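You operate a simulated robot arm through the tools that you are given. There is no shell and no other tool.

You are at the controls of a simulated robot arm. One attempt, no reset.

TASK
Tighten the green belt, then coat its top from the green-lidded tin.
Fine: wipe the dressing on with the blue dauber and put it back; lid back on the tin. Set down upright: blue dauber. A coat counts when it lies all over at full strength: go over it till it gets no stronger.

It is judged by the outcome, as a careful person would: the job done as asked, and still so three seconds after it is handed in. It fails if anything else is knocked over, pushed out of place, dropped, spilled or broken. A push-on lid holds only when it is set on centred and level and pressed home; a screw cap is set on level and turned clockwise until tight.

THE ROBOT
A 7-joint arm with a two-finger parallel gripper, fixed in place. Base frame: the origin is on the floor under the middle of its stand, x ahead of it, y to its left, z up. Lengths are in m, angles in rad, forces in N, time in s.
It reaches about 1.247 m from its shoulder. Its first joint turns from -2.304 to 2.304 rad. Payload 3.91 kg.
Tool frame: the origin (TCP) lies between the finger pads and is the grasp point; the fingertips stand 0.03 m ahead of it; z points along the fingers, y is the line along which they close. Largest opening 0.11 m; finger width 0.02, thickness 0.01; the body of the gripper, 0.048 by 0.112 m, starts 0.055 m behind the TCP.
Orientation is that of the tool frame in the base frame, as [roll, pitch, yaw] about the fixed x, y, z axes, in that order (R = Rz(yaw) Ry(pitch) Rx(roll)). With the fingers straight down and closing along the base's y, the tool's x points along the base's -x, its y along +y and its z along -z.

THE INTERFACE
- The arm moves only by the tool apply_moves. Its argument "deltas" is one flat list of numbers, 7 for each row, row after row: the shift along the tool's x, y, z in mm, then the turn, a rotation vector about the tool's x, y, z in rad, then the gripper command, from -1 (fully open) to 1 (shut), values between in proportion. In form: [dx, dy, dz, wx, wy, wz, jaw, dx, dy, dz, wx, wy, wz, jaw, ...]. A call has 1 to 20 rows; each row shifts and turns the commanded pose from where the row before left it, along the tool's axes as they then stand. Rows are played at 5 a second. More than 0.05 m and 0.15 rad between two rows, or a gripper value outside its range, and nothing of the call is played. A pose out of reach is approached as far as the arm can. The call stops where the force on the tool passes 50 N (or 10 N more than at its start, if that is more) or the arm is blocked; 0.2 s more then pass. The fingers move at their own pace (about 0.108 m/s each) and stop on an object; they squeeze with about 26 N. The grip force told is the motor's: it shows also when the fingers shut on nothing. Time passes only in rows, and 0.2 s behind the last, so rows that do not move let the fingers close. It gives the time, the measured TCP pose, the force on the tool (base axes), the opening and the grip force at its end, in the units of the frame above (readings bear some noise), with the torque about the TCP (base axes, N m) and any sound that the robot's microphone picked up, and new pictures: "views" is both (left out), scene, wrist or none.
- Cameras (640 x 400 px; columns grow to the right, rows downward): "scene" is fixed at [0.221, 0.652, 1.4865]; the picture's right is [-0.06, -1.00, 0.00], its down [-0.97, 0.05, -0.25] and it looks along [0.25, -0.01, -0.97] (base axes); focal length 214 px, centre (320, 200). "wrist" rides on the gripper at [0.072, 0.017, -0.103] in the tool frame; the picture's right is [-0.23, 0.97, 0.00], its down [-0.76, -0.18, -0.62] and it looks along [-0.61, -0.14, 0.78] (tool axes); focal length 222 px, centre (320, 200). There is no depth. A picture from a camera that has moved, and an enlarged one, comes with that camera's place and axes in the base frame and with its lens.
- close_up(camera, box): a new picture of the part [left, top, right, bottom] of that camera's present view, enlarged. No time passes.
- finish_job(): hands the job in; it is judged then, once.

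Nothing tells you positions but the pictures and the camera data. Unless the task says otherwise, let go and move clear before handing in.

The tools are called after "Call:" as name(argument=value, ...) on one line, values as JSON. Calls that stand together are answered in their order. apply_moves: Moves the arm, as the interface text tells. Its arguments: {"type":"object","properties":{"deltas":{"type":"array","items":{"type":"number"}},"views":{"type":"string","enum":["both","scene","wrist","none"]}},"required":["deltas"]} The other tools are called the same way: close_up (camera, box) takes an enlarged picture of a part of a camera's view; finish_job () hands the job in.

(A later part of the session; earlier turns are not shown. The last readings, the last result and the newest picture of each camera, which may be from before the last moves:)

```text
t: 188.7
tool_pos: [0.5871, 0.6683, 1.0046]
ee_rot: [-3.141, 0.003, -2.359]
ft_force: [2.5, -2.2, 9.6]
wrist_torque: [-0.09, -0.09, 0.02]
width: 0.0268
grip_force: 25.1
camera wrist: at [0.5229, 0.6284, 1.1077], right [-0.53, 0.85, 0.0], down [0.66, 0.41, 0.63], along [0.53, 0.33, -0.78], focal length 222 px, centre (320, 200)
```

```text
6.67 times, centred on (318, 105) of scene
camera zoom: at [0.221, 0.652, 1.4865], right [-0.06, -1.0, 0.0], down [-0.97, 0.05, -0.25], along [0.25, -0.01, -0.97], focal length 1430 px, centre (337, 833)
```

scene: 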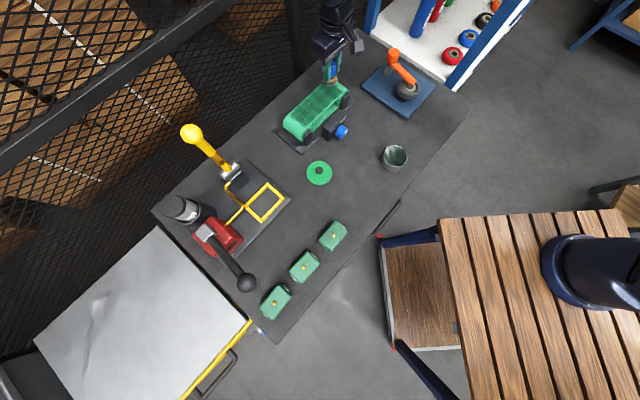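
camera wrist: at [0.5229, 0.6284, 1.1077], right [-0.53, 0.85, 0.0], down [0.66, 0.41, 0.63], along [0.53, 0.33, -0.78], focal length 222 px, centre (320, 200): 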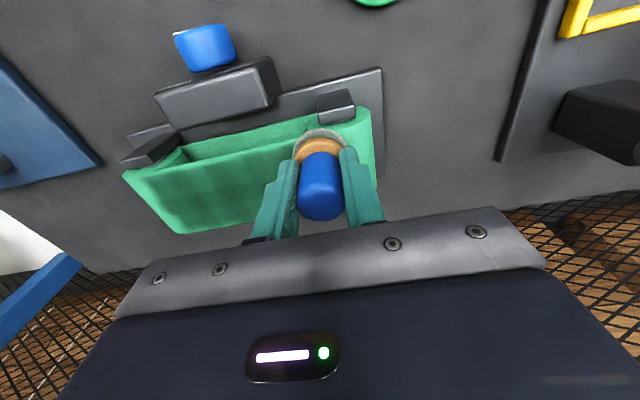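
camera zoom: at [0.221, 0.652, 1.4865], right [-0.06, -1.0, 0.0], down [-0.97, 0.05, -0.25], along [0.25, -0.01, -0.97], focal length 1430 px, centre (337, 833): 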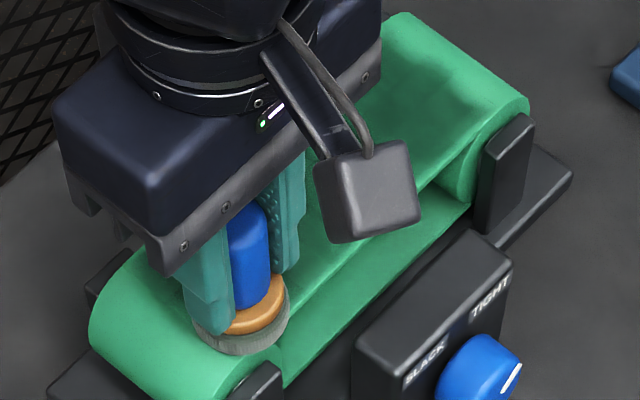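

Full contact over all three lanes this time. I'll lift and compare with the last view.

Call:
apply_moves(deltas=[0, 0, -30, 0, 0, 0, 1, -30, -31, -25, 0, 0, 0, 1, -30, -31, 0, 0, 0, 0, 1, 0, 0, 0, 0, 0, 0, 1], views="none")

Call:
close_up(camera="scene", box=[285, 75, 350, 135])

Call:
close_up(camera="scene", box=[290, 105, 320, 130])

Call:
close_up(camera="scene", box=[310, 75, 350, 105])

Call:
close_up(camera="wrist", box=[180, 0, 440, 160])

```text
t: 189.7
tool_pos: [0.6714, 0.6665, 1.0604]
ee_rot: [-3.14, 0.002, -2.36]
ft_force: [0.1, 0.5, -0.1]
wrist_torque: [0.0, 0.01, 0.01]
width: 0.0272
grip_force: 25.4
```

```text
6.67 times, centred on (318, 105) of scene
camera zoom: at [0.221, 0.652, 1.4865], right [-0.06, -1.0, 0.0], down [-0.97, 0.05, -0.25], along [0.25, -0.01, -0.97], focal length 1430 px, centre (337, 833)
```

zoom: 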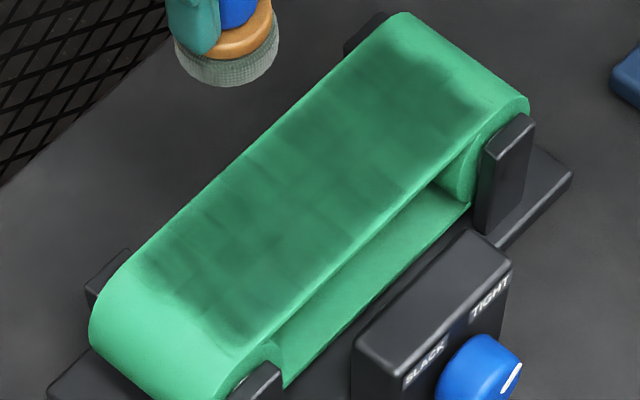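

```text
16.00 times, centred on (305, 118) of scene
camera zoom: at [0.221, 0.652, 1.4865], right [-0.06, -1.0, 0.0], down [-0.97, 0.05, -0.25], along [0.25, -0.01, -0.97], focal length 3432 px, centre (560, 1520)
```

zoom: 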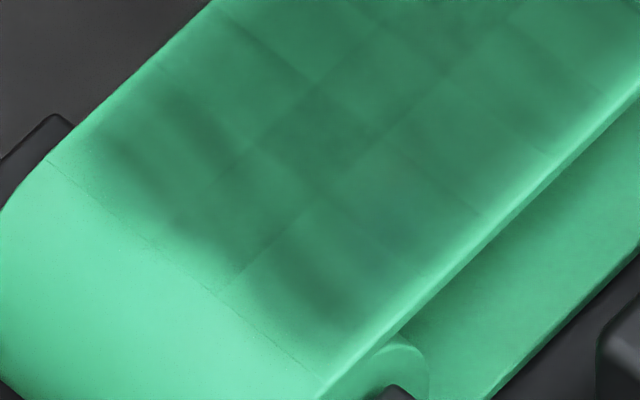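

```text
13.33 times, centred on (330, 90) of scene
camera zoom: at [0.221, 0.652, 1.4865], right [-0.06, -1.0, 0.0], down [-0.97, 0.05, -0.25], along [0.25, -0.01, -0.97], focal length 2860 px, centre (187, 1667)
```

zoom: 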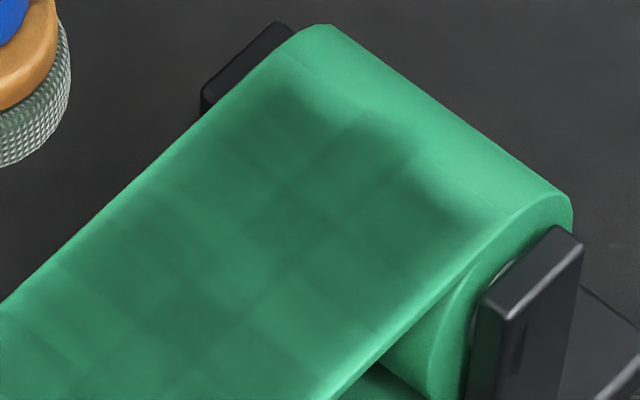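

```text
2.46 times, centred on (310, 80) of wrist
camera zoom: at [0.6087, 0.627, 1.1622], right [-0.53, 0.85, 0.0], down [0.66, 0.41, 0.63], along [0.53, 0.33, -0.78], focal length 547 px, centre (345, 495)
```

zoom: 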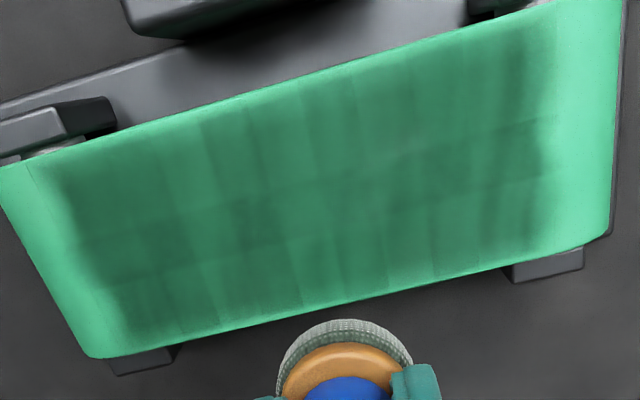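

The pattern is essentially unchanged by that full pass and the pad stayed wet, so the coat looks saturated. To be thorough, I'll run the wet pad around the perimeter, both ends and both edges, and compare once more.

Call:
apply_moves(deltas=[6, -29, 0, 0, 0, 0, 1, 6, -29, 0, 0, 0, 0, 1, 0, -30, 0, 0, 0, 0, 1, 0, 0, 30, 0, 0, 0, 1, 0, 0, 21.5, 0, 0, 0, 1, 0, 0, 0, 0, 0, 0, 1], views="none")

Call:
apply_moves(deltas=[0, 0, 1, 0, 0, 0, 1], views="none")

```text
t: 191.1
tool_pos: [0.7249, 0.5952, 1.0083]
ee_rot: [-3.141, 0.003, -2.359]
ft_force: [0.9, 0.0, -1.7]
wrist_torque: [0.01, 0.03, 0.02]
width: 0.0267
grip_force: 26.2
```

```text
t: 191.5
tool_pos: [0.7263, 0.594, 1.0078]
ee_rot: [-3.139, 0.003, -2.36]
ft_force: [-0.5, 0.2, -0.8]
wrist_torque: [-0.01, 0.01, -0.04]
width: 0.0268
grip_force: 26.2
```

Call:
apply_moves(deltas=[0, 0, 1, 0, 0, 0, 1], views="none")

```text
t: 191.9
tool_pos: [0.724, 0.5929, 1.0059]
ee_rot: [-3.139, 0.003, -2.358]
ft_force: [0.0, 0.2, -0.3]
wrist_torque: [-0.01, -0.02, -0.04]
width: 0.0266
grip_force: 26.0
```

Call:
apply_moves(deltas=[0, 0, 1, 0, 0, 0, 1], views="none")

```text
t: 192.3
tool_pos: [0.7253, 0.5952, 1.0054]
ee_rot: [-3.14, 0.001, -2.359]
ft_force: [0.5, -0.7, 0.6]
wrist_torque: [-0.03, -0.01, 0.02]
width: 0.0268
grip_force: 25.7
```

Call:
apply_moves(deltas=[0, 0, 0.9, 0, 0, 0, 1], views="none")

```text
t: 192.7
tool_pos: [0.7251, 0.5945, 1.0045]
ee_rot: [-3.141, 0.003, -2.359]
ft_force: [0.4, -2.5, 6.8]
wrist_torque: [-0.12, 0.15, 0.03]
width: 0.0266
grip_force: 26.4
```

Call:
apply_moves(deltas=[4, 0, 0.4, 0, 0, 0, 1, 4, 0, 0, 0, 0, 0, 1, 4, 0, 0, 0, 0, 0, 1, 4, 0, 0, 0, 0, 0, 1, 4, 0, 0, 0, 0, 0, 1, 4, 0, 0, 0, 0, 0, 1], views="none")

```text
t: 194.1
tool_pos: [0.709, 0.5784, 1.0052]
ee_rot: [-3.139, 0.003, -2.36]
ft_force: [7.0, 7.6, 24.9]
wrist_torque: [0.46, -0.07, -0.08]
width: 0.027
grip_force: 25.9
```

Call:
apply_moves(deltas=[4, 0, -0.6, 0, 0, 0, 1, 4, 0, 0, 0, 0, 0, 1, 4, 0, 0, 0, 0, 0, 1, 4, 0, 0, 0, 0, 0, 1, 4, 0, 0, 0, 0, 0, 1, 4, 0, 0, 0, 0, 0, 1, 2, 0, 0, 0, 0, 0, 1], views="none")

```text
t: 195.7
tool_pos: [0.6908, 0.5598, 1.005]
ee_rot: [-3.141, 0.003, -2.361]
ft_force: [5.1, 3.3, 16.5]
wrist_torque: [0.27, -0.14, -0.08]
width: 0.0267
grip_force: 26.0
```

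Call:
apply_moves(deltas=[0, 8, -0.2, 0, 0, 0, 1, 0, 8, 0, 0, 0, 0, 1, 0, 8, 0, 0, 0, 0, 1, 0, 8, 0, 0, 0, 0, 1, 0, 8, 0, 0, 0, 0, 1, 0, 8, 0, 0, 0, 0, 1, 0, 8, 0, 0, 0, 0, 1], views="none")

```text
t: 197.3
tool_pos: [0.6504, 0.5994, 1.0041]
ee_rot: [-3.14, 0.004, -2.358]
ft_force: [4.1, -2.7, 11.1]
wrist_torque: [-0.11, -0.1, -0.02]
width: 0.0267
grip_force: 25.9
```

Call:
apply_moves(deltas=[0, 8, 0, 0, 0, 0, 1, 0, 8, 0, 0, 0, 0, 1, 0, 8, 0, 0, 0, 0, 1, 0, 8, 0, 0, 0, 0, 1, 0, 8, 0, 0, 0, 0, 1, 0, 8, 0, 0, 0, 0, 1, 0, 8, 0, 0, 0, 0, 1], views="none")

```text
t: 198.9
tool_pos: [0.6107, 0.6379, 1.0045]
ee_rot: [-3.139, 0.004, -2.359]
ft_force: [6.9, -5.8, 23.0]
wrist_torque: [-0.22, -0.23, 0.01]
width: 0.0269
grip_force: 26.1
```

Call:
apply_moves(deltas=[0, 8, -0.6, 0, 0, 0, 1, 0, 8, 0, 0, 0, 0, 1, 0, 8, 0, 0, 0, 0, 1, 0, 8, 0, 0, 0, 0, 1, 0, 8, 0, 0, 0, 0, 1, 0, 8, 0, 0, 0, 0, 1], views="none")

```text
t: 200.3
tool_pos: [0.5779, 0.6728, 1.0054]
ee_rot: [-3.139, 0.003, -2.358]
ft_force: [4.5, -4.9, 17.1]
wrist_torque: [-0.21, -0.31, 0.0]
width: 0.0269
grip_force: 26.2
```

Call:
apply_moves(deltas=[-4, 1, -0.3, 0, 0, 0, 1, -4, 1, 0, 0, 0, 0, 1, -4, 0, 0, 0, 0, 0, 1, -4, 0, 0, 0, 0, 0, 1, -4, 0, 0, 0, 0, 0, 1, -4, 0, 0, 0, 0, 0, 1, -4, 0, 0, 0, 0, 0, 1], views="none")

```text
t: 201.9
tool_pos: [0.5962, 0.6941, 1.0066]
ee_rot: [-3.139, 0.002, -2.359]
ft_force: [0.4, 0.2, -0.1]
wrist_torque: [-0.05, 0.03, -0.05]
width: 0.0267
grip_force: 25.1
```

Call:
apply_moves(deltas=[0, 0, 0.9, 0, 0, 0, 1], views="none")

```text
t: 202.3
tool_pos: [0.5949, 0.6945, 1.0062]
ee_rot: [-3.138, 0.002, -2.361]
ft_force: [-0.1, -0.1, 1.3]
wrist_torque: [-0.06, 0.03, 0.01]
width: 0.0269
grip_force: 26.2
```

Call:
apply_moves(deltas=[4, 0, 0.7, 0, 0, 0, 1, 4, 0, 0, 0, 0, 0, 1, -4, 0, 0, 0, 0, 0, 1, -4, 0, 0, 0, 0, 0, 1], views="none")

```text
t: 203.3
tool_pos: [0.5956, 0.6935, 1.0052]
ee_rot: [-3.14, 0.003, -2.358]
ft_force: [-7.9, -4.4, 19.3]
wrist_torque: [-0.23, 0.26, -0.03]
width: 0.027
grip_force: 26.5
```

Call:
apply_moves(deltas=[-4, 0, -0.2, 0, 0, 0, 1, -4, 0, 0, 0, 0, 0, 1, -4, 0, 0, 0, 0, 0, 1, -4, 0, 0, 0, 0, 0, 1, -4, 0, 0, 0, 0, 0, 1, -3, 0, 0, 0, 0, 0, 1], views="none")

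```text
t: 204.7
tool_pos: [0.6115, 0.7112, 1.0046]
ee_rot: [-3.141, 0.002, -2.359]
ft_force: [-8.8, -6.9, 22.5]
wrist_torque: [-0.35, 0.3, -0.1]
width: 0.0269
grip_force: 25.9
```

Call:
apply_moves(deltas=[0, -8, -0.5, 0, 0, 0, 1, 0, -8, 0, 0, 0, 0, 1, 0, -8, 0, 0, 0, 0, 1, 0, -8, 0, 0, 0, 0, 1, 0, -8, 0, 0, 0, 0, 1, 0, -8, 0, 0, 0, 0, 1, 0, -8, 0, 0, 0, 0, 1], views="none")

```text
t: 206.3
tool_pos: [0.652, 0.6697, 1.0048]
ee_rot: [-3.14, 0.004, -2.358]
ft_force: [-8.1, 5.8, 26.7]
wrist_torque: [0.28, 0.41, -0.03]
width: 0.0272
grip_force: 25.5
```

Call:
apply_moves(deltas=[0, -8, -0.8, 0, 0, 0, 1, 0, -8, 0, 0, 0, 0, 1, 0, -8, 0, 0, 0, 0, 1, 0, -8, 0, 0, 0, 0, 1, 0, -8, 0, 0, 0, 0, 1, 0, -8, 0, 0, 0, 0, 1, 0, -8, 0, 0, 0, 0, 1], views="none")

```text
t: 207.9
tool_pos: [0.6912, 0.6306, 1.004]
ee_rot: [-3.139, 0.002, -2.359]
ft_force: [0.7, -0.1, 2.8]
wrist_torque: [0.01, 0.02, -0.01]
width: 0.0268
grip_force: 25.7
```

Call:
apply_moves(deltas=[0, -4, 0.6, 0, 0, 0, 1, 0, -8, 0, 0, 0, 0, 1, 0, -8, 0, 0, 0, 0, 1, 0, -8, 0, 0, 0, 0, 1, 0, -8, 0, 0, 0, 0, 1, 0, -8, 0, 0, 0, 0, 1], views="none")

```text
t: 209.3
tool_pos: [0.7225, 0.6002, 1.0049]
ee_rot: [-3.14, 0.003, -2.359]
ft_force: [0.2, 0.8, 2.0]
wrist_torque: [0.16, 0.08, 0.02]
width: 0.0269
grip_force: 25.6
```

Perimeter done. I'll lift and compare against the earlier close-ups.

Call:
apply_moves(deltas=[0, 0, -30, 0, 0, 0, 1, -6, 28, -25, 0, 0, 0, 1, -6, 28, 0, 0, 0, 0, 1, 0, 29, 0, 0, 0, 0, 1, 0, 0, 0, 0, 0, 0, 1], views="none")

Call:
close_up(camera="scene", box=[285, 75, 350, 135])

Call:
close_up(camera="scene", box=[290, 105, 320, 130])

Call:
close_up(camera="scene", box=[310, 75, 350, 105])

Call:
close_up(camera="wrist", box=[180, 0, 440, 160])

```text
t: 210.5
tool_pos: [0.6727, 0.6701, 1.0592]
ee_rot: [-3.141, 0.002, -2.358]
ft_force: [0.4, -0.4, -1.1]
wrist_torque: [0.02, 0.0, -0.02]
width: 0.0268
grip_force: 26.1
```

```text
6.67 times, centred on (318, 105) of scene
camera zoom: at [0.221, 0.652, 1.4865], right [-0.06, -1.0, 0.0], down [-0.97, 0.05, -0.25], along [0.25, -0.01, -0.97], focal length 1430 px, centre (337, 833)
```

zoom: 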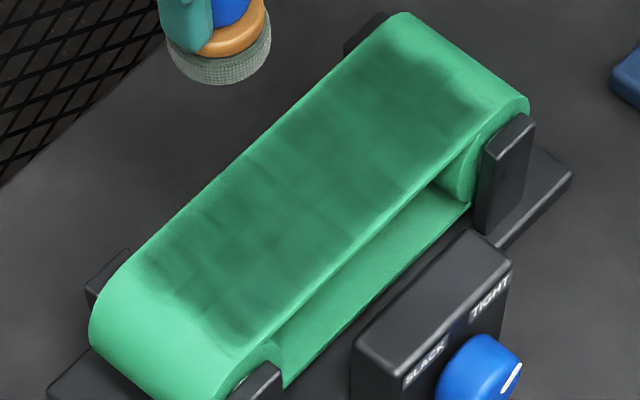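

```text
16.00 times, centred on (305, 118) of scene
camera zoom: at [0.221, 0.652, 1.4865], right [-0.06, -1.0, 0.0], down [-0.97, 0.05, -0.25], along [0.25, -0.01, -0.97], focal length 3432 px, centre (560, 1520)
```

zoom: 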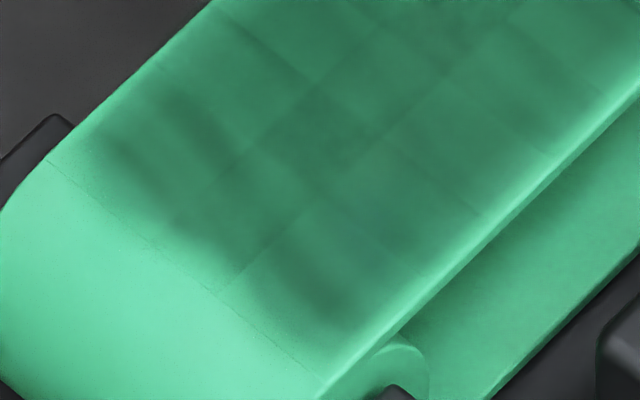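

```text
13.33 times, centred on (330, 90) of scene
camera zoom: at [0.221, 0.652, 1.4865], right [-0.06, -1.0, 0.0], down [-0.97, 0.05, -0.25], along [0.25, -0.01, -0.97], focal length 2860 px, centre (187, 1667)
```

zoom: 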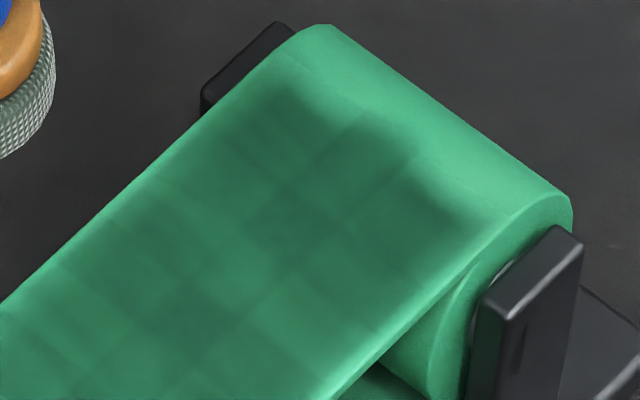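

```text
2.46 times, centred on (310, 80) of wrist
camera zoom: at [0.6096, 0.63, 1.1622], right [-0.53, 0.85, 0.0], down [0.66, 0.41, 0.63], along [0.53, 0.33, -0.78], focal length 547 px, centre (345, 495)
```

zoom: 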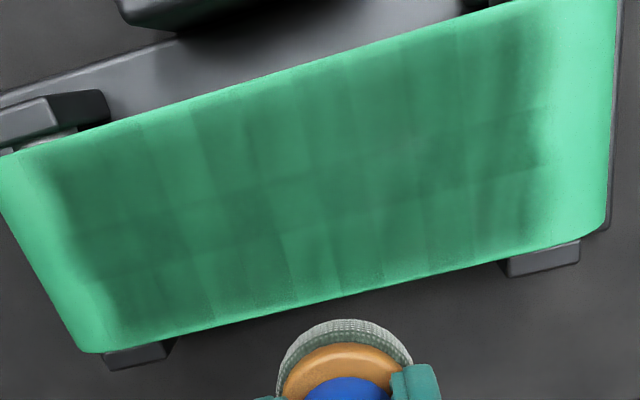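

No visible change anywhere, so the coat has reached full strength. Now I'll carry the dauber back to its original spot, around (0.4056, 0.4979).

Call:
apply_moves(deltas=[38.6, 8.2, 0, 0, 0, 0, 1, 38.6, 8.2, 0, 0, 0, 0, 1, 38.6, 8.2, 0, 0, 0, 0, 1, 38.6, 8.2, 0, 0, 0, 0, 1, 38.6, 8.2, 0, 0, 0, 0, 1, 38.6, 8.2, 0, 0, 0, 0, 1, 38.6, 8.2, 0, 0, 0, 0, 1, 38.6, 8.2, 0, 0, 0, 0, 1, 0, 0, 30, 0, 0, 0, 1, 0, 0, 30, 0, 0, 0, 1, 0, 0, 30, 0, 0, 0, 1, 0, 0, 25, 0, 0, 0, 1, 0, 0, 0, 0, 0, 0, 1], views="both")

Call:
close_up(camera="scene", box=[340, 150, 420, 210])

Call:
close_up(camera="wrist", box=[220, 80, 420, 220])

```text
t: 213.3
tool_pos: [0.4061, 0.4971, 0.9434]
ee_rot: [3.141, 0.002, -2.36]
ft_force: [-0.1, -0.1, -0.7]
wrist_torque: [0.01, -0.03, 0.01]
width: 0.0265
grip_force: 25.8
camera wrist: at [0.3432, 0.4578, 1.0465], right [-0.53, 0.85, 0.0], down [0.66, 0.41, 0.63], along [0.53, 0.33, -0.78], focal length 222 px, centre (320, 200)
```

scene: 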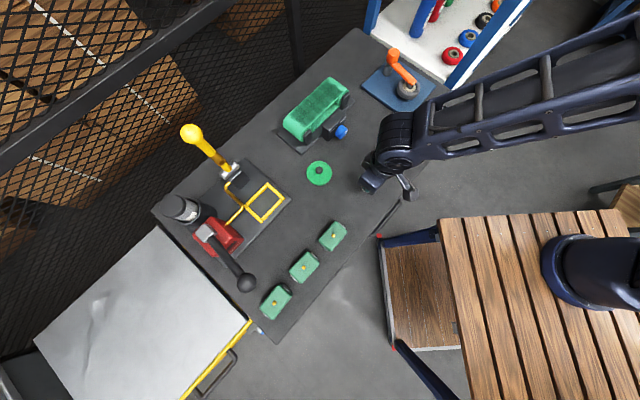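
wrist: 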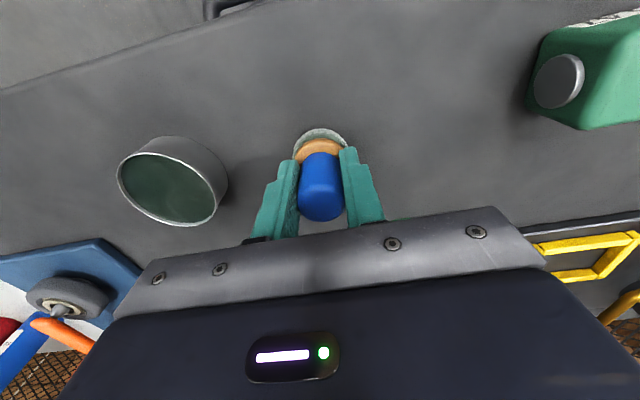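

```text
6.67 times, centred on (380, 180) of scene
camera zoom: at [0.221, 0.652, 1.4865], right [-0.06, -1.0, 0.0], down [-0.97, 0.05, -0.25], along [0.25, -0.01, -0.97], focal length 1430 px, centre (-80, 333)
```

zoom: 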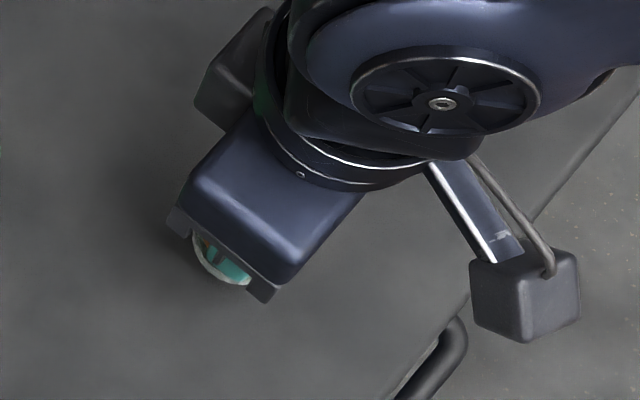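

```text
2.86 times, centred on (320, 150) of wrist
camera zoom: at [0.3432, 0.4578, 1.0465], right [-0.53, 0.85, 0.0], down [0.66, 0.41, 0.63], along [0.53, 0.33, -0.78], focal length 635 px, centre (320, 343)
```

zoom: 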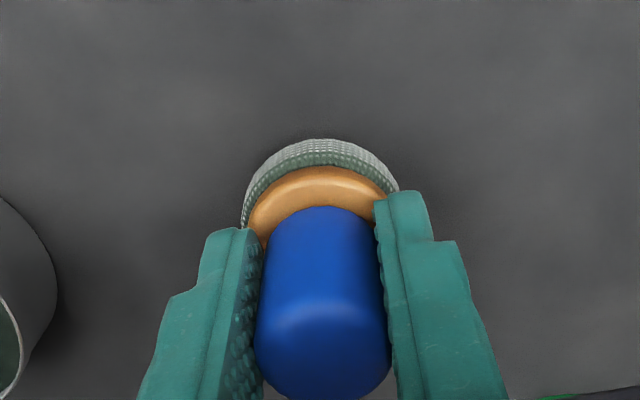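

Right at the home spot. Lowering gently to the bench.

Call:
apply_moves(deltas=[0, 0, 6, 0, 0, 0, 1, 0, 0, 4, 0, 0, 0, 1, 0, 0, 0, 0, 0, 0, 1], views="none")

```text
t: 214.1
tool_pos: [0.4054, 0.4984, 0.9337]
ee_rot: [-3.138, 0.0, -2.359]
ft_force: [0.6, -0.3, -0.4]
wrist_torque: [-0.01, -0.03, -0.01]
width: 0.027
grip_force: 26.4
```

Call:
apply_moves(deltas=[0, 0, 1.5, 0, 0, 0, 1], views="none")

```text
t: 214.5
tool_pos: [0.4047, 0.4982, 0.932]
ee_rot: [-3.138, 0.0, -2.36]
ft_force: [-0.2, 0.7, 0.0]
wrist_torque: [-0.04, -0.02, 0.0]
width: 0.0267
grip_force: 26.3
```

Call:
apply_moves(deltas=[0, 0, 1.5, 0, 0, 0, 1], views="none")

```text
t: 214.9
tool_pos: [0.406, 0.4969, 0.9311]
ee_rot: [-3.14, 0.001, -2.362]
ft_force: [-0.1, 0.4, -0.3]
wrist_torque: [0.0, -0.01, -0.03]
width: 0.0269
grip_force: 26.2
```

Call:
apply_moves(deltas=[0, 0, 1.2, 0, 0, 0, 1], views="none")

```text
t: 215.3
tool_pos: [0.4061, 0.4973, 0.9308]
ee_rot: [-3.139, 0.003, -2.36]
ft_force: [0.8, -3.9, 11.6]
wrist_torque: [-0.09, -0.13, -0.03]
width: 0.0267
grip_force: 26.0
```

Call:
apply_moves(deltas=[0, 0, -0.8, 0, 0, 0, 1, 0, 0, 0, 0, 0, 0, 0.45], views="none")

Call:
apply_moves(deltas=[0, 0, 0, 0, 0, 0, 0.2, 0, 0, 0, 0, 0, 0, 0.0], views="wrist")

Call:
close_up(camera="wrist", box=[220, 80, 420, 220])

```text
t: 215.9
tool_pos: [0.4049, 0.4968, 0.93]
ee_rot: [-3.14, 0.002, -2.361]
ft_force: [0.0, 0.1, 0.8]
wrist_torque: [0.0, -0.03, -0.01]
width: 0.0297
grip_force: 0.1
```

```text
t: 216.5
tool_pos: [0.4048, 0.4973, 0.9301]
ee_rot: [-3.14, 0.002, -2.359]
ft_force: [0.2, -0.2, -0.6]
wrist_torque: [0.03, -0.02, 0.0]
width: 0.0549
grip_force: 0.0
camera wrist: at [0.3428, 0.4579, 1.0331], right [-0.53, 0.85, 0.0], down [0.66, 0.41, 0.63], along [0.53, 0.33, -0.78], focal length 222 px, centre (320, 200)
```

wrist: 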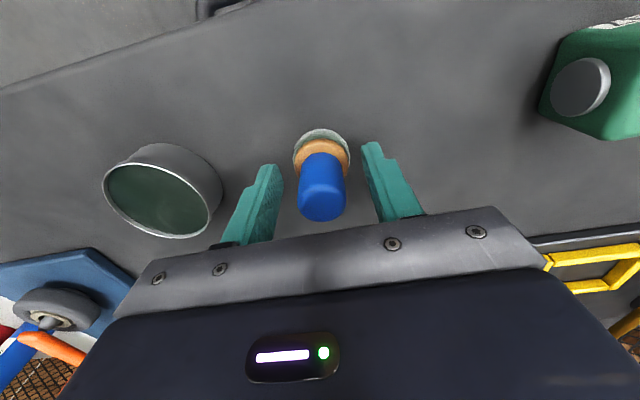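

```text
2.86 times, centred on (320, 150) of wrist
camera zoom: at [0.3428, 0.4579, 1.0331], right [-0.53, 0.85, 0.0], down [0.66, 0.41, 0.63], along [0.53, 0.33, -0.78], focal length 635 px, centre (320, 343)
```

zoom: 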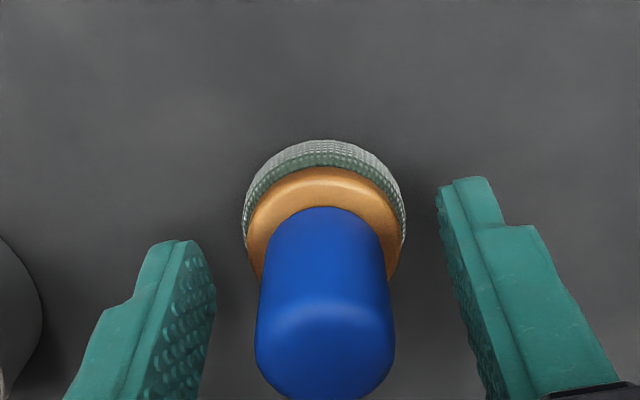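

Dauber released and standing upright. I'll rise straight up and head for the lid at about (0.460, 0.639).

Call:
apply_moves(deltas=[0, 0, -20, 0, 0, 0, 0.0, 0, 0, -40, 0, 0, 0, 0.0, 0, 0, -40, 0, 0, 0, 0.0, -34.8, 15.3, 0, 0, 0, 0, 0.1, -34.8, 15.3, 0, 0, 0, 0, 0.1, -34.8, 15.3, 0, 0, 0, 0, 0.1, -34.8, 15.4, 0, 0, 0, 0, 0.1, 0, 0, 0, 0, 0, 0, 0.1], views="both")

Call:
close_up(camera="wrist", box=[220, 40, 420, 180])

Call:
close_up(camera="scene", box=[340, 120, 440, 200])

```text
t: 218.3
tool_pos: [0.4621, 0.6365, 1.0299]
ee_rot: [-3.141, 0.001, -2.359]
ft_force: [0.6, -1.1, 0.3]
wrist_torque: [-0.04, 0.02, 0.0]
width: 0.0494
grip_force: 0.1
camera wrist: at [0.3988, 0.5971, 1.1332], right [-0.53, 0.85, 0.0], down [0.66, 0.41, 0.63], along [0.53, 0.33, -0.78], focal length 222 px, centre (320, 200)
```

scene: 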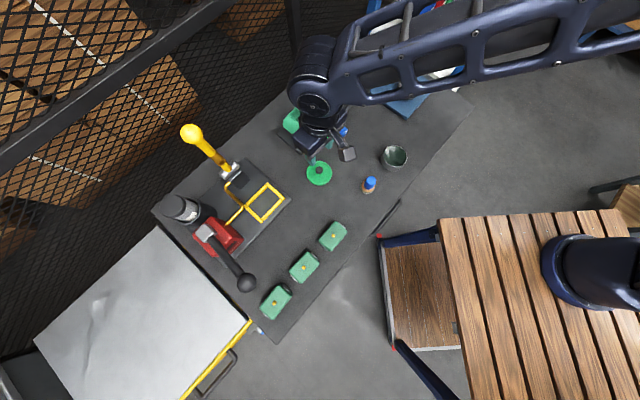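
wrist: 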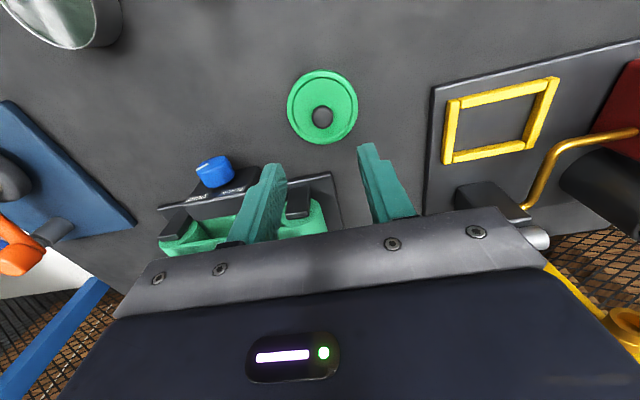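

```text
2.86 times, centred on (320, 110) of wrist
camera zoom: at [0.3988, 0.5971, 1.1332], right [-0.53, 0.85, 0.0], down [0.66, 0.41, 0.63], along [0.53, 0.33, -0.78], focal length 635 px, centre (320, 457)
```

zoom: 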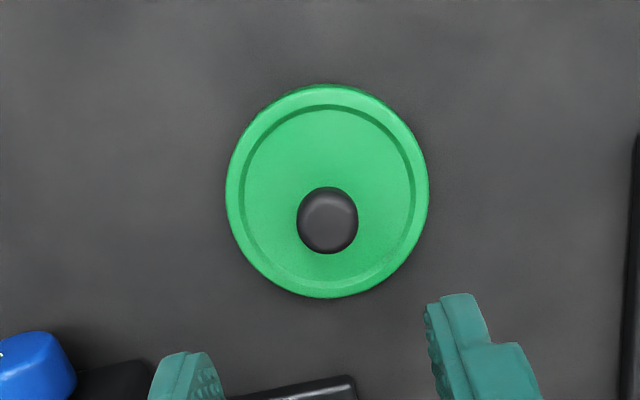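

```text
5.00 times, centred on (390, 160) of scene
camera zoom: at [0.221, 0.652, 1.4865], right [-0.06, -1.0, 0.0], down [-0.97, 0.05, -0.25], along [0.25, -0.01, -0.97], focal length 1072 px, centre (-30, 400)
```

zoom: 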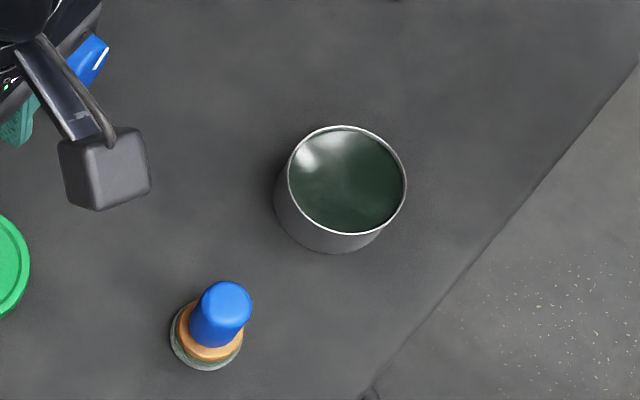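

Everything is as expected: dauber in its original spot, tin open, lid on the bench. I'll shift 4 mm and descend on the lid handle.

Call:
apply_moves(deltas=[0, 4, 30, 0, 0, 0, 0.1, 0, 0, 35, 0, 0, 0, 0.1, 0, 0, 0, 0, 0, 0, 0.1], views="wrist")

Call:
close_up(camera="wrist", box=[220, 60, 420, 200])

```text
t: 219.1
tool_pos: [0.4582, 0.6409, 0.9644]
ee_rot: [-3.141, 0.002, -2.361]
ft_force: [-0.2, -0.1, 0.3]
wrist_torque: [0.03, -0.02, -0.03]
width: 0.0495
grip_force: 0.0
camera wrist: at [0.3949, 0.601, 1.0661], right [-0.53, 0.85, 0.0], down [0.66, 0.41, 0.63], along [0.53, 0.33, -0.78], focal length 222 px, centre (320, 200)
```

wrist: 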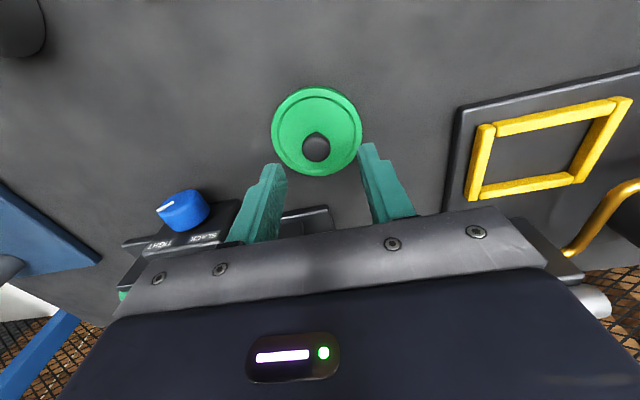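

```text
2.86 times, centred on (320, 130) of wrist
camera zoom: at [0.3949, 0.601, 1.0661], right [-0.53, 0.85, 0.0], down [0.66, 0.41, 0.63], along [0.53, 0.33, -0.78], focal length 635 px, centre (320, 400)
```

zoom: 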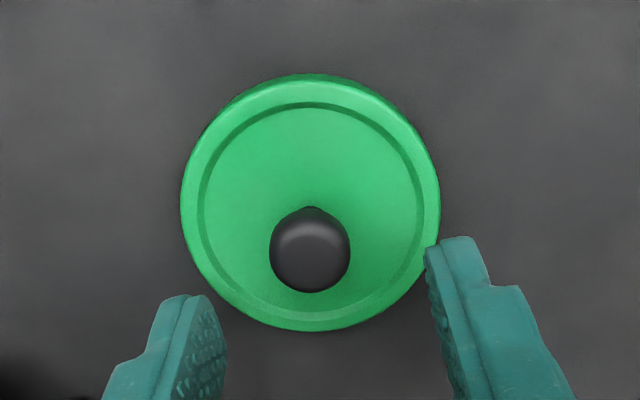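

Call:
apply_moves(deltas=[-1.5, -2, 20, 0, 0, 0, 0.1, 0, 0, 18, 0, 0, 0, 0.1, 0, 0, 0, 0, 0, 0, 0.1], views="wrist")

Call:
close_up(camera="wrist", box=[220, 90, 420, 230])

```text
t: 219.9
tool_pos: [0.4612, 0.6409, 0.9265]
ee_rot: [-3.14, 0.002, -2.358]
ft_force: [-0.4, -0.2, 0.1]
wrist_torque: [0.0, 0.0, 0.01]
width: 0.0492
grip_force: 0.1
camera wrist: at [0.3974, 0.6014, 1.0294], right [-0.53, 0.85, 0.0], down [0.66, 0.41, 0.63], along [0.53, 0.33, -0.78], focal length 222 px, centre (320, 200)
```

wrist: 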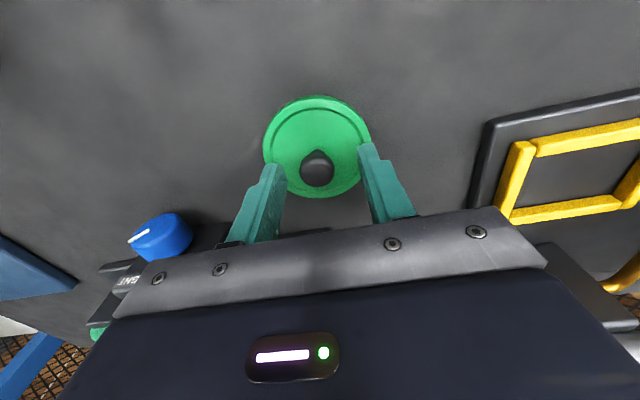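

```text
2.86 times, centred on (320, 160) of wrist
camera zoom: at [0.3974, 0.6014, 1.0294], right [-0.53, 0.85, 0.0], down [0.66, 0.41, 0.63], along [0.53, 0.33, -0.78], focal length 635 px, centre (320, 314)
```

zoom: 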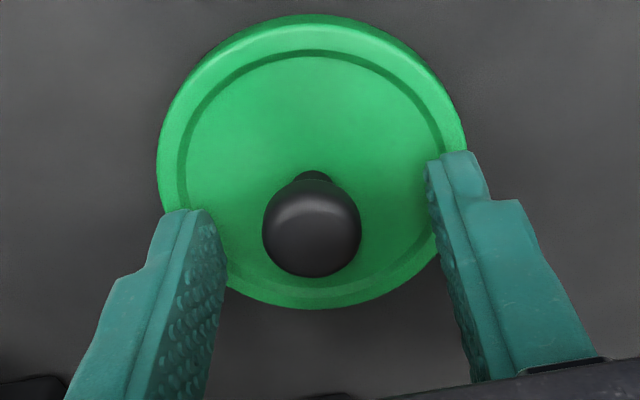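

Call:
apply_moves(deltas=[2.5, -1.0, 0, 0, 0, 0, 0.1, 0, 0, 0, 0, 0, 0, 0.5, 0, 0, 0, 0, 0, 0, 1, 0, 0, 0, 0, 0, 0, 1], views="wrist")

Call:
close_up(camera="wrist", box=[220, 90, 420, 230])

```text
t: 220.9
tool_pos: [0.4599, 0.6394, 0.9263]
ee_rot: [-3.139, 0.001, -2.359]
ft_force: [-0.5, -0.1, 0.7]
wrist_torque: [-0.01, -0.02, -0.03]
width: 0.0201
grip_force: 25.7
camera wrist: at [0.3959, 0.5996, 1.0302], right [-0.53, 0.85, 0.0], down [0.66, 0.41, 0.63], along [0.53, 0.33, -0.78], focal length 222 px, centre (320, 200)
```

wrist: 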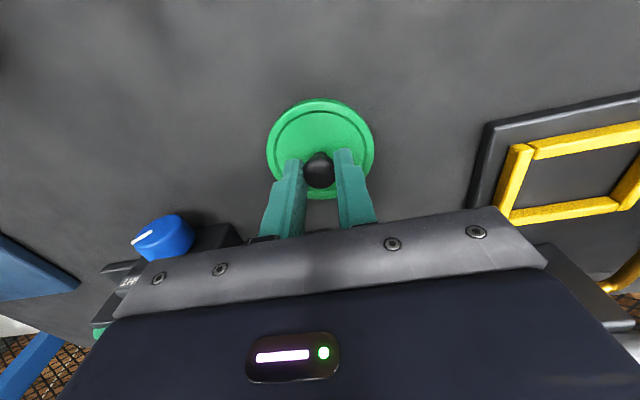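

```text
2.86 times, centred on (320, 160) of wrist
camera zoom: at [0.3959, 0.5996, 1.0302], right [-0.53, 0.85, 0.0], down [0.66, 0.41, 0.63], along [0.53, 0.33, -0.78], focal length 635 px, centre (320, 314)
```

zoom: 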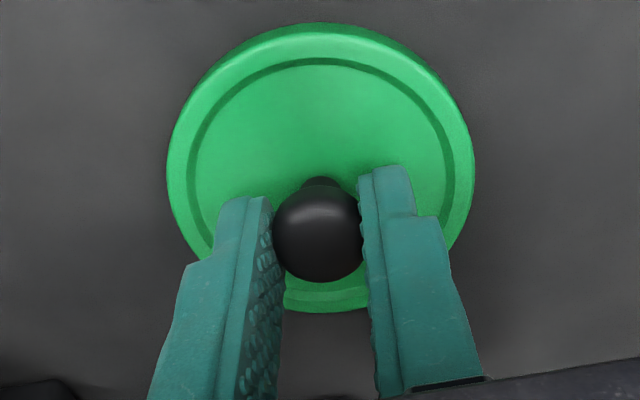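

The lid is gripped just as it was on the tin. I'll lift it and carry it back over the tin.

Call:
apply_moves(deltas=[0, 0, -20, 0, 0, 0, 1, 0, 0, -40, 0, 0, 0, 1, 0, 0, -40, 0, 0, 0, 1, 23.0, -30.25, 0, 0, 0, 0, 1, 23.0, -30.25, 0, 0, 0, 0, 1, 23.0, -30.25, 0, 0, 0, 0, 1, 23.0, -30.25, 0, 0, 0, 0, 1, 23.0, -30.25, 0, 0, 0, 0, 1, 23.0, -30.25, 0, 0, 0, 0, 1, 0, 0, 0, 0, 0, 0, 1], views="both")

Call:
close_up(camera="wrist", box=[220, 40, 420, 180])

Call:
close_up(camera="scene", box=[340, 120, 440, 190])

```text
t: 223.1
tool_pos: [0.4899, 0.4115, 1.0265]
ee_rot: [-3.141, 0.002, -2.359]
ft_force: [0.1, 1.0, -0.6]
wrist_torque: [-0.02, -0.01, -0.03]
width: 0.0203
grip_force: 25.6
camera wrist: at [0.427, 0.3715, 1.1294], right [-0.53, 0.85, 0.0], down [0.66, 0.41, 0.63], along [0.53, 0.33, -0.78], focal length 222 px, centre (320, 200)
```

scene: 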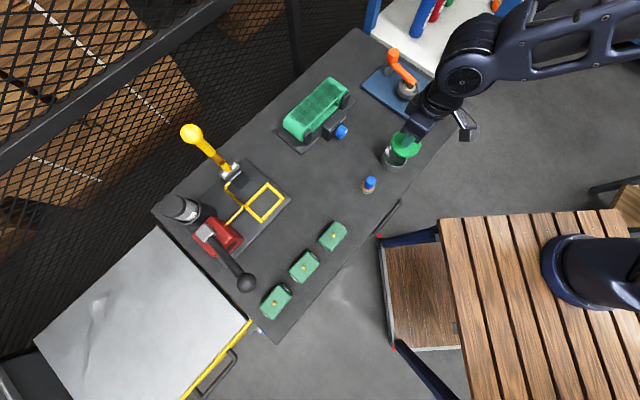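
wrist: 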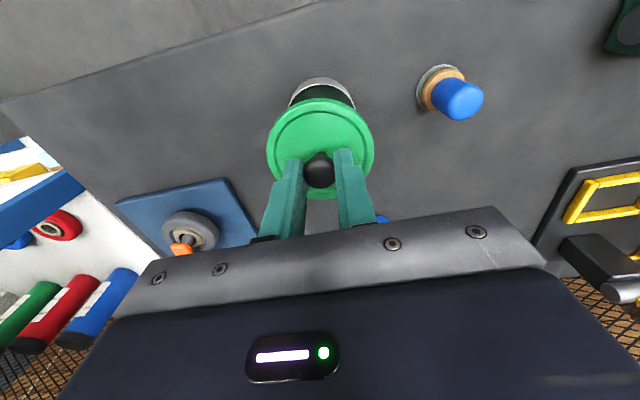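

```text
2.86 times, centred on (320, 110) of wrist
camera zoom: at [0.427, 0.3715, 1.1294], right [-0.53, 0.85, 0.0], down [0.66, 0.41, 0.63], along [0.53, 0.33, -0.78], focal length 635 px, centre (320, 457)
```

zoom: 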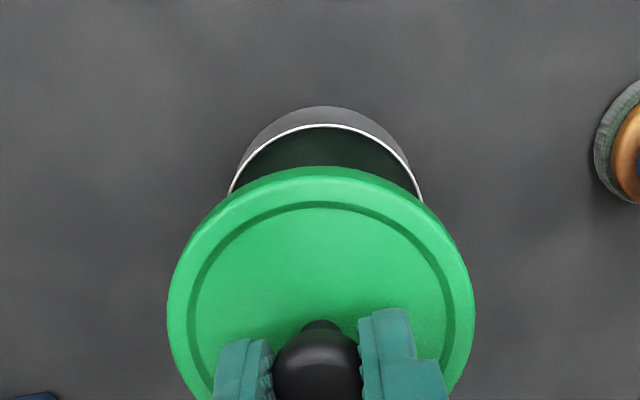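

```text
5.71 times, centred on (390, 155) of scene
camera zoom: at [0.221, 0.652, 1.4865], right [-0.06, -1.0, 0.0], down [-0.97, 0.05, -0.25], along [0.25, -0.01, -0.97], focal length 1226 px, centre (-80, 457)
```

zoom: 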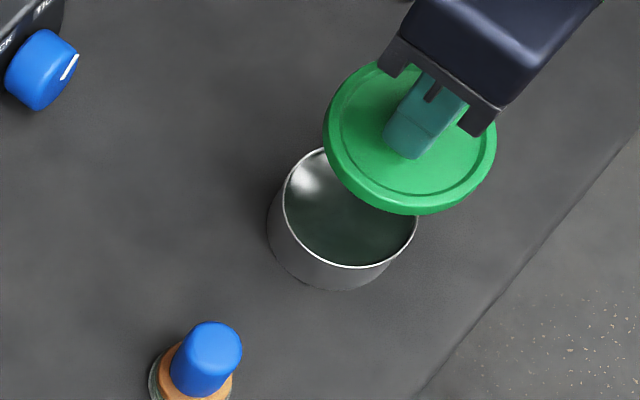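

The tin hasn't moved. I'll descend to 20 mm above seating and compare alignment with the picture taken right after removal.

Call:
apply_moves(deltas=[0, 1.2, 25, 0, 0, 0, 1, 0, 0, 25, 0, 0, 0, 1, 0, 0, 4, 0, 0, 0, 1, 0, 0, 0, 0, 0, 0, 1], views="wrist")

Call:
close_up(camera="wrist", box=[220, 60, 420, 200])

Call:
close_up(camera="scene", box=[340, 120, 440, 190])

```text
t: 224.1
tool_pos: [0.4881, 0.4129, 0.974]
ee_rot: [-3.141, 0.002, -2.36]
ft_force: [-0.1, -0.3, 0.1]
wrist_torque: [0.01, -0.01, 0.02]
width: 0.0198
grip_force: 26.1
camera wrist: at [0.4257, 0.3744, 1.0762], right [-0.53, 0.85, 0.0], down [0.66, 0.41, 0.63], along [0.53, 0.33, -0.78], focal length 222 px, centre (320, 200)
```

wrist: 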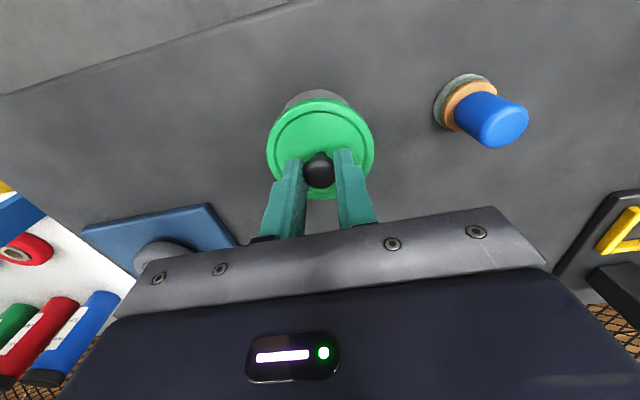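

```text
2.86 times, centred on (320, 130) of wrist
camera zoom: at [0.4257, 0.3744, 1.0762], right [-0.53, 0.85, 0.0], down [0.66, 0.41, 0.63], along [0.53, 0.33, -0.78], focal length 635 px, centre (320, 400)
```

zoom: 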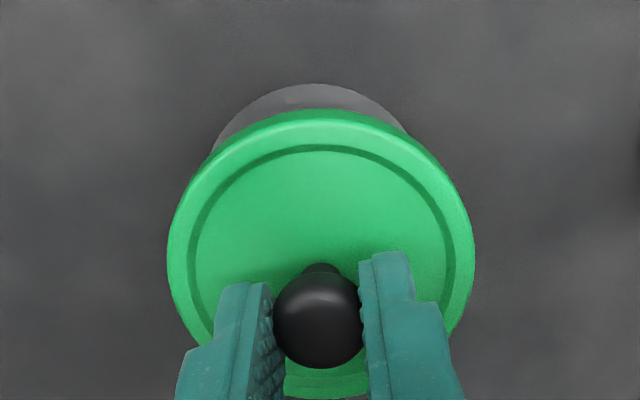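

```text
5.71 times, centred on (390, 155) of scene
camera zoom: at [0.221, 0.652, 1.4865], right [-0.06, -1.0, 0.0], down [-0.97, 0.05, -0.25], along [0.25, -0.01, -0.97], focal length 1226 px, centre (-80, 457)
```

zoom: 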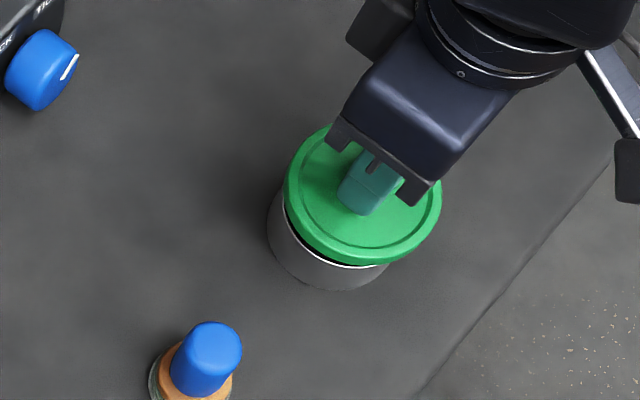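

Call:
apply_moves(deltas=[-0.6, -2.3, 2, 0, 0, 0, 1, 0, 0, 0, 0, 0, 0, 1, 0, 0, 0, 0, 0, 0, 1], views="none")

Call:
close_up(camera="wrist", box=[220, 60, 420, 200])

Call:
close_up(camera="scene", box=[340, 120, 440, 190])

```text
t: 224.9
tool_pos: [0.4907, 0.413, 0.9723]
ee_rot: [-3.138, 0.002, -2.358]
ft_force: [0.6, -0.1, -0.7]
wrist_torque: [-0.01, 0.0, 0.02]
width: 0.0198
grip_force: 26.2
```

```text
2.86 times, centred on (320, 130) of wrist
camera zoom: at [0.4278, 0.3732, 1.0748], right [-0.53, 0.85, 0.0], down [0.66, 0.41, 0.63], along [0.53, 0.33, -0.78], focal length 635 px, centre (320, 400)
```

zoom: 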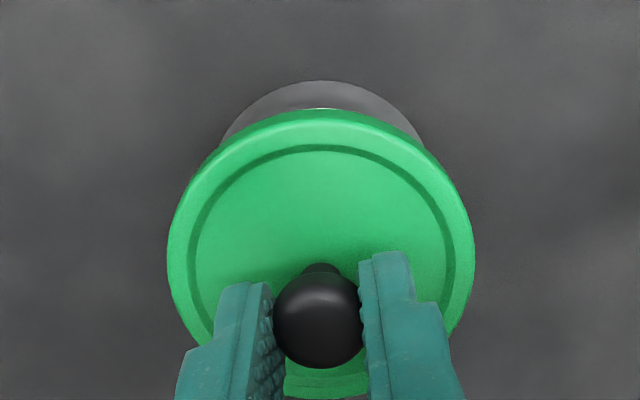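

```text
5.71 times, centred on (390, 155) of scene
camera zoom: at [0.221, 0.652, 1.4865], right [-0.06, -1.0, 0.0], down [-0.97, 0.05, -0.25], along [0.25, -0.01, -0.97], focal length 1226 px, centre (-80, 457)
```

zoom: 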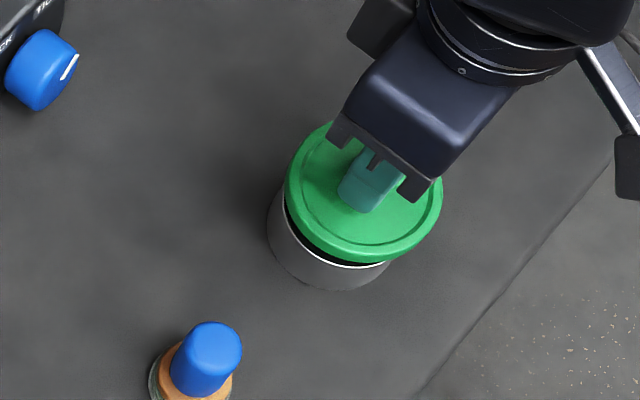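

Alignment now matches the removal view. I'll nudge 0.5 mm and lower onto the tin in small steps.

Call:
apply_moves(deltas=[0, -0.5, 8, 0, 0, 0, 1, 0, 0, 6, 0, 0, 0, 1, 0, 0, 0, 0, 0, 0, 1], views="none")

Call:
close_up(camera="scene", box=[340, 120, 440, 190])

Call:
close_up(camera="wrist", box=[220, 60, 420, 200])

```text
t: 225.7
tool_pos: [0.4904, 0.4129, 0.9581]
ee_rot: [-3.14, 0.001, -2.358]
ft_force: [-1.0, -0.2, -0.2]
wrist_torque: [0.0, -0.01, -0.01]
width: 0.0197
grip_force: 26.2
```

```text
5.71 times, centred on (390, 155) of scene
camera zoom: at [0.221, 0.652, 1.4865], right [-0.06, -1.0, 0.0], down [-0.97, 0.05, -0.25], along [0.25, -0.01, -0.97], focal length 1226 px, centre (-80, 457)
```

zoom: 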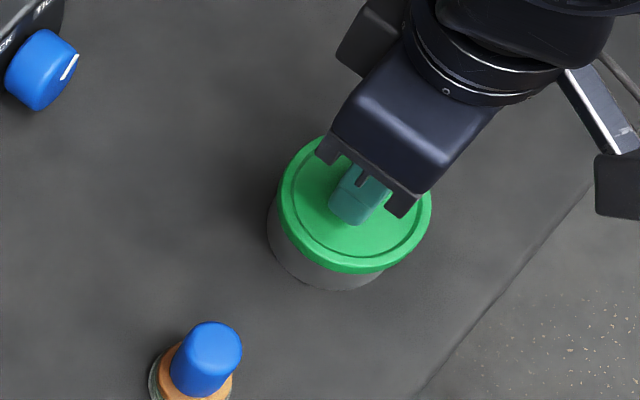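

```text
2.86 times, centred on (320, 130) of wrist
camera zoom: at [0.4278, 0.3732, 1.0607], right [-0.53, 0.85, 0.0], down [0.66, 0.41, 0.63], along [0.53, 0.33, -0.78], focal length 635 px, centre (320, 400)
```

zoom: 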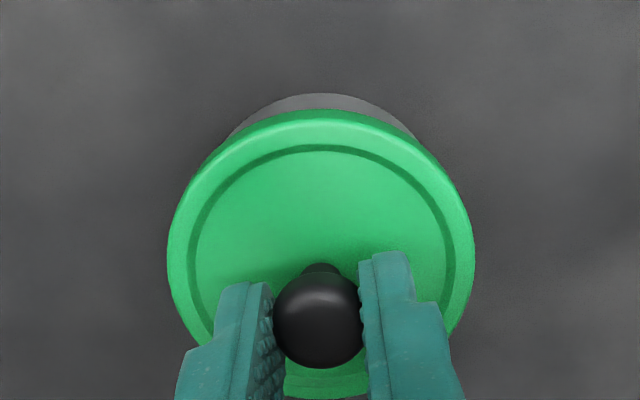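

Call:
apply_moves(deltas=[0, 0, 2, 0, 0, 0, 1, 0, 0, 1, 0, 0, 0, 1], views="none")

```text
t: 226.3
tool_pos: [0.4915, 0.4122, 0.9548]
ee_rot: [-3.14, 0.003, -2.36]
ft_force: [-0.1, -0.3, -1.0]
wrist_torque: [0.02, 0.01, -0.01]
width: 0.0199
grip_force: 25.8
```

Call:
apply_moves(deltas=[0, 0, 1.5, 0, 0, 0, 1], views="none")

```text
t: 226.7
tool_pos: [0.491, 0.4133, 0.9536]
ee_rot: [-3.139, 0.002, -2.36]
ft_force: [0.1, -0.2, 0.3]
wrist_torque: [-0.03, 0.01, 0.0]
width: 0.02
grip_force: 26.0
```

Call:
apply_moves(deltas=[0, 0, 1.5, 0, 0, 0, 1], views="none")

```text
t: 227.1
tool_pos: [0.4901, 0.4131, 0.9529]
ee_rot: [-3.139, 0.003, -2.36]
ft_force: [-5.6, -7.5, 25.5]
wrist_torque: [-0.29, 0.28, -0.03]
width: 0.0201
grip_force: 26.1
heard: snap
```

A snap with 25 N, so the lid seems to have clicked on. I'll inspect the seating before pressing further.

Call:
close_up(camera="scene", box=[360, 130, 430, 180])

Call:
close_up(camera="wrist", box=[220, 60, 420, 200])

```text
8.00 times, centred on (395, 155) of scene
camera zoom: at [0.221, 0.652, 1.4865], right [-0.06, -1.0, 0.0], down [-0.97, 0.05, -0.25], along [0.25, -0.01, -0.97], focal length 1716 px, centre (-280, 560)
```

zoom: 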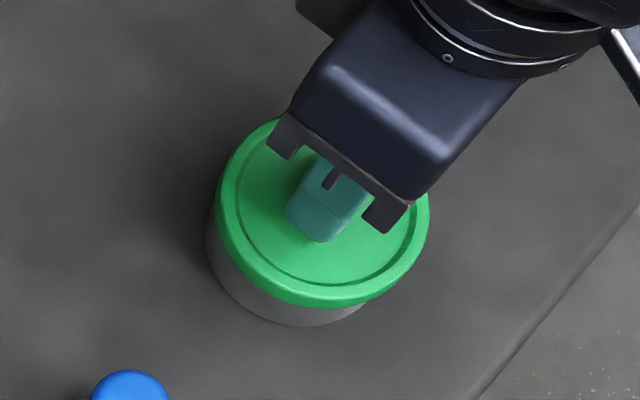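

```text
2.86 times, centred on (320, 130) of wrist
camera zoom: at [0.4279, 0.3734, 1.0552], right [-0.53, 0.85, 0.0], down [0.66, 0.41, 0.63], along [0.53, 0.33, -0.78], focal length 635 px, centre (320, 400)
```

zoom: 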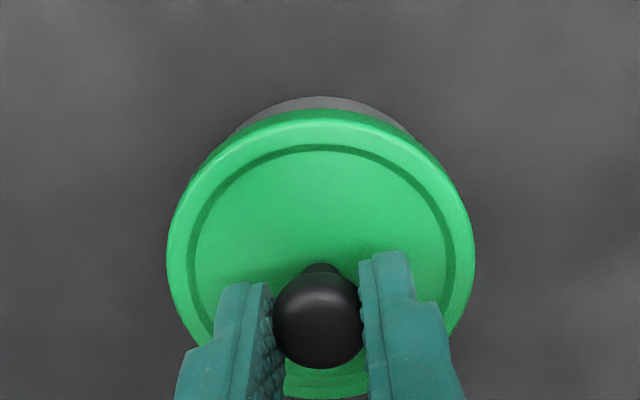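

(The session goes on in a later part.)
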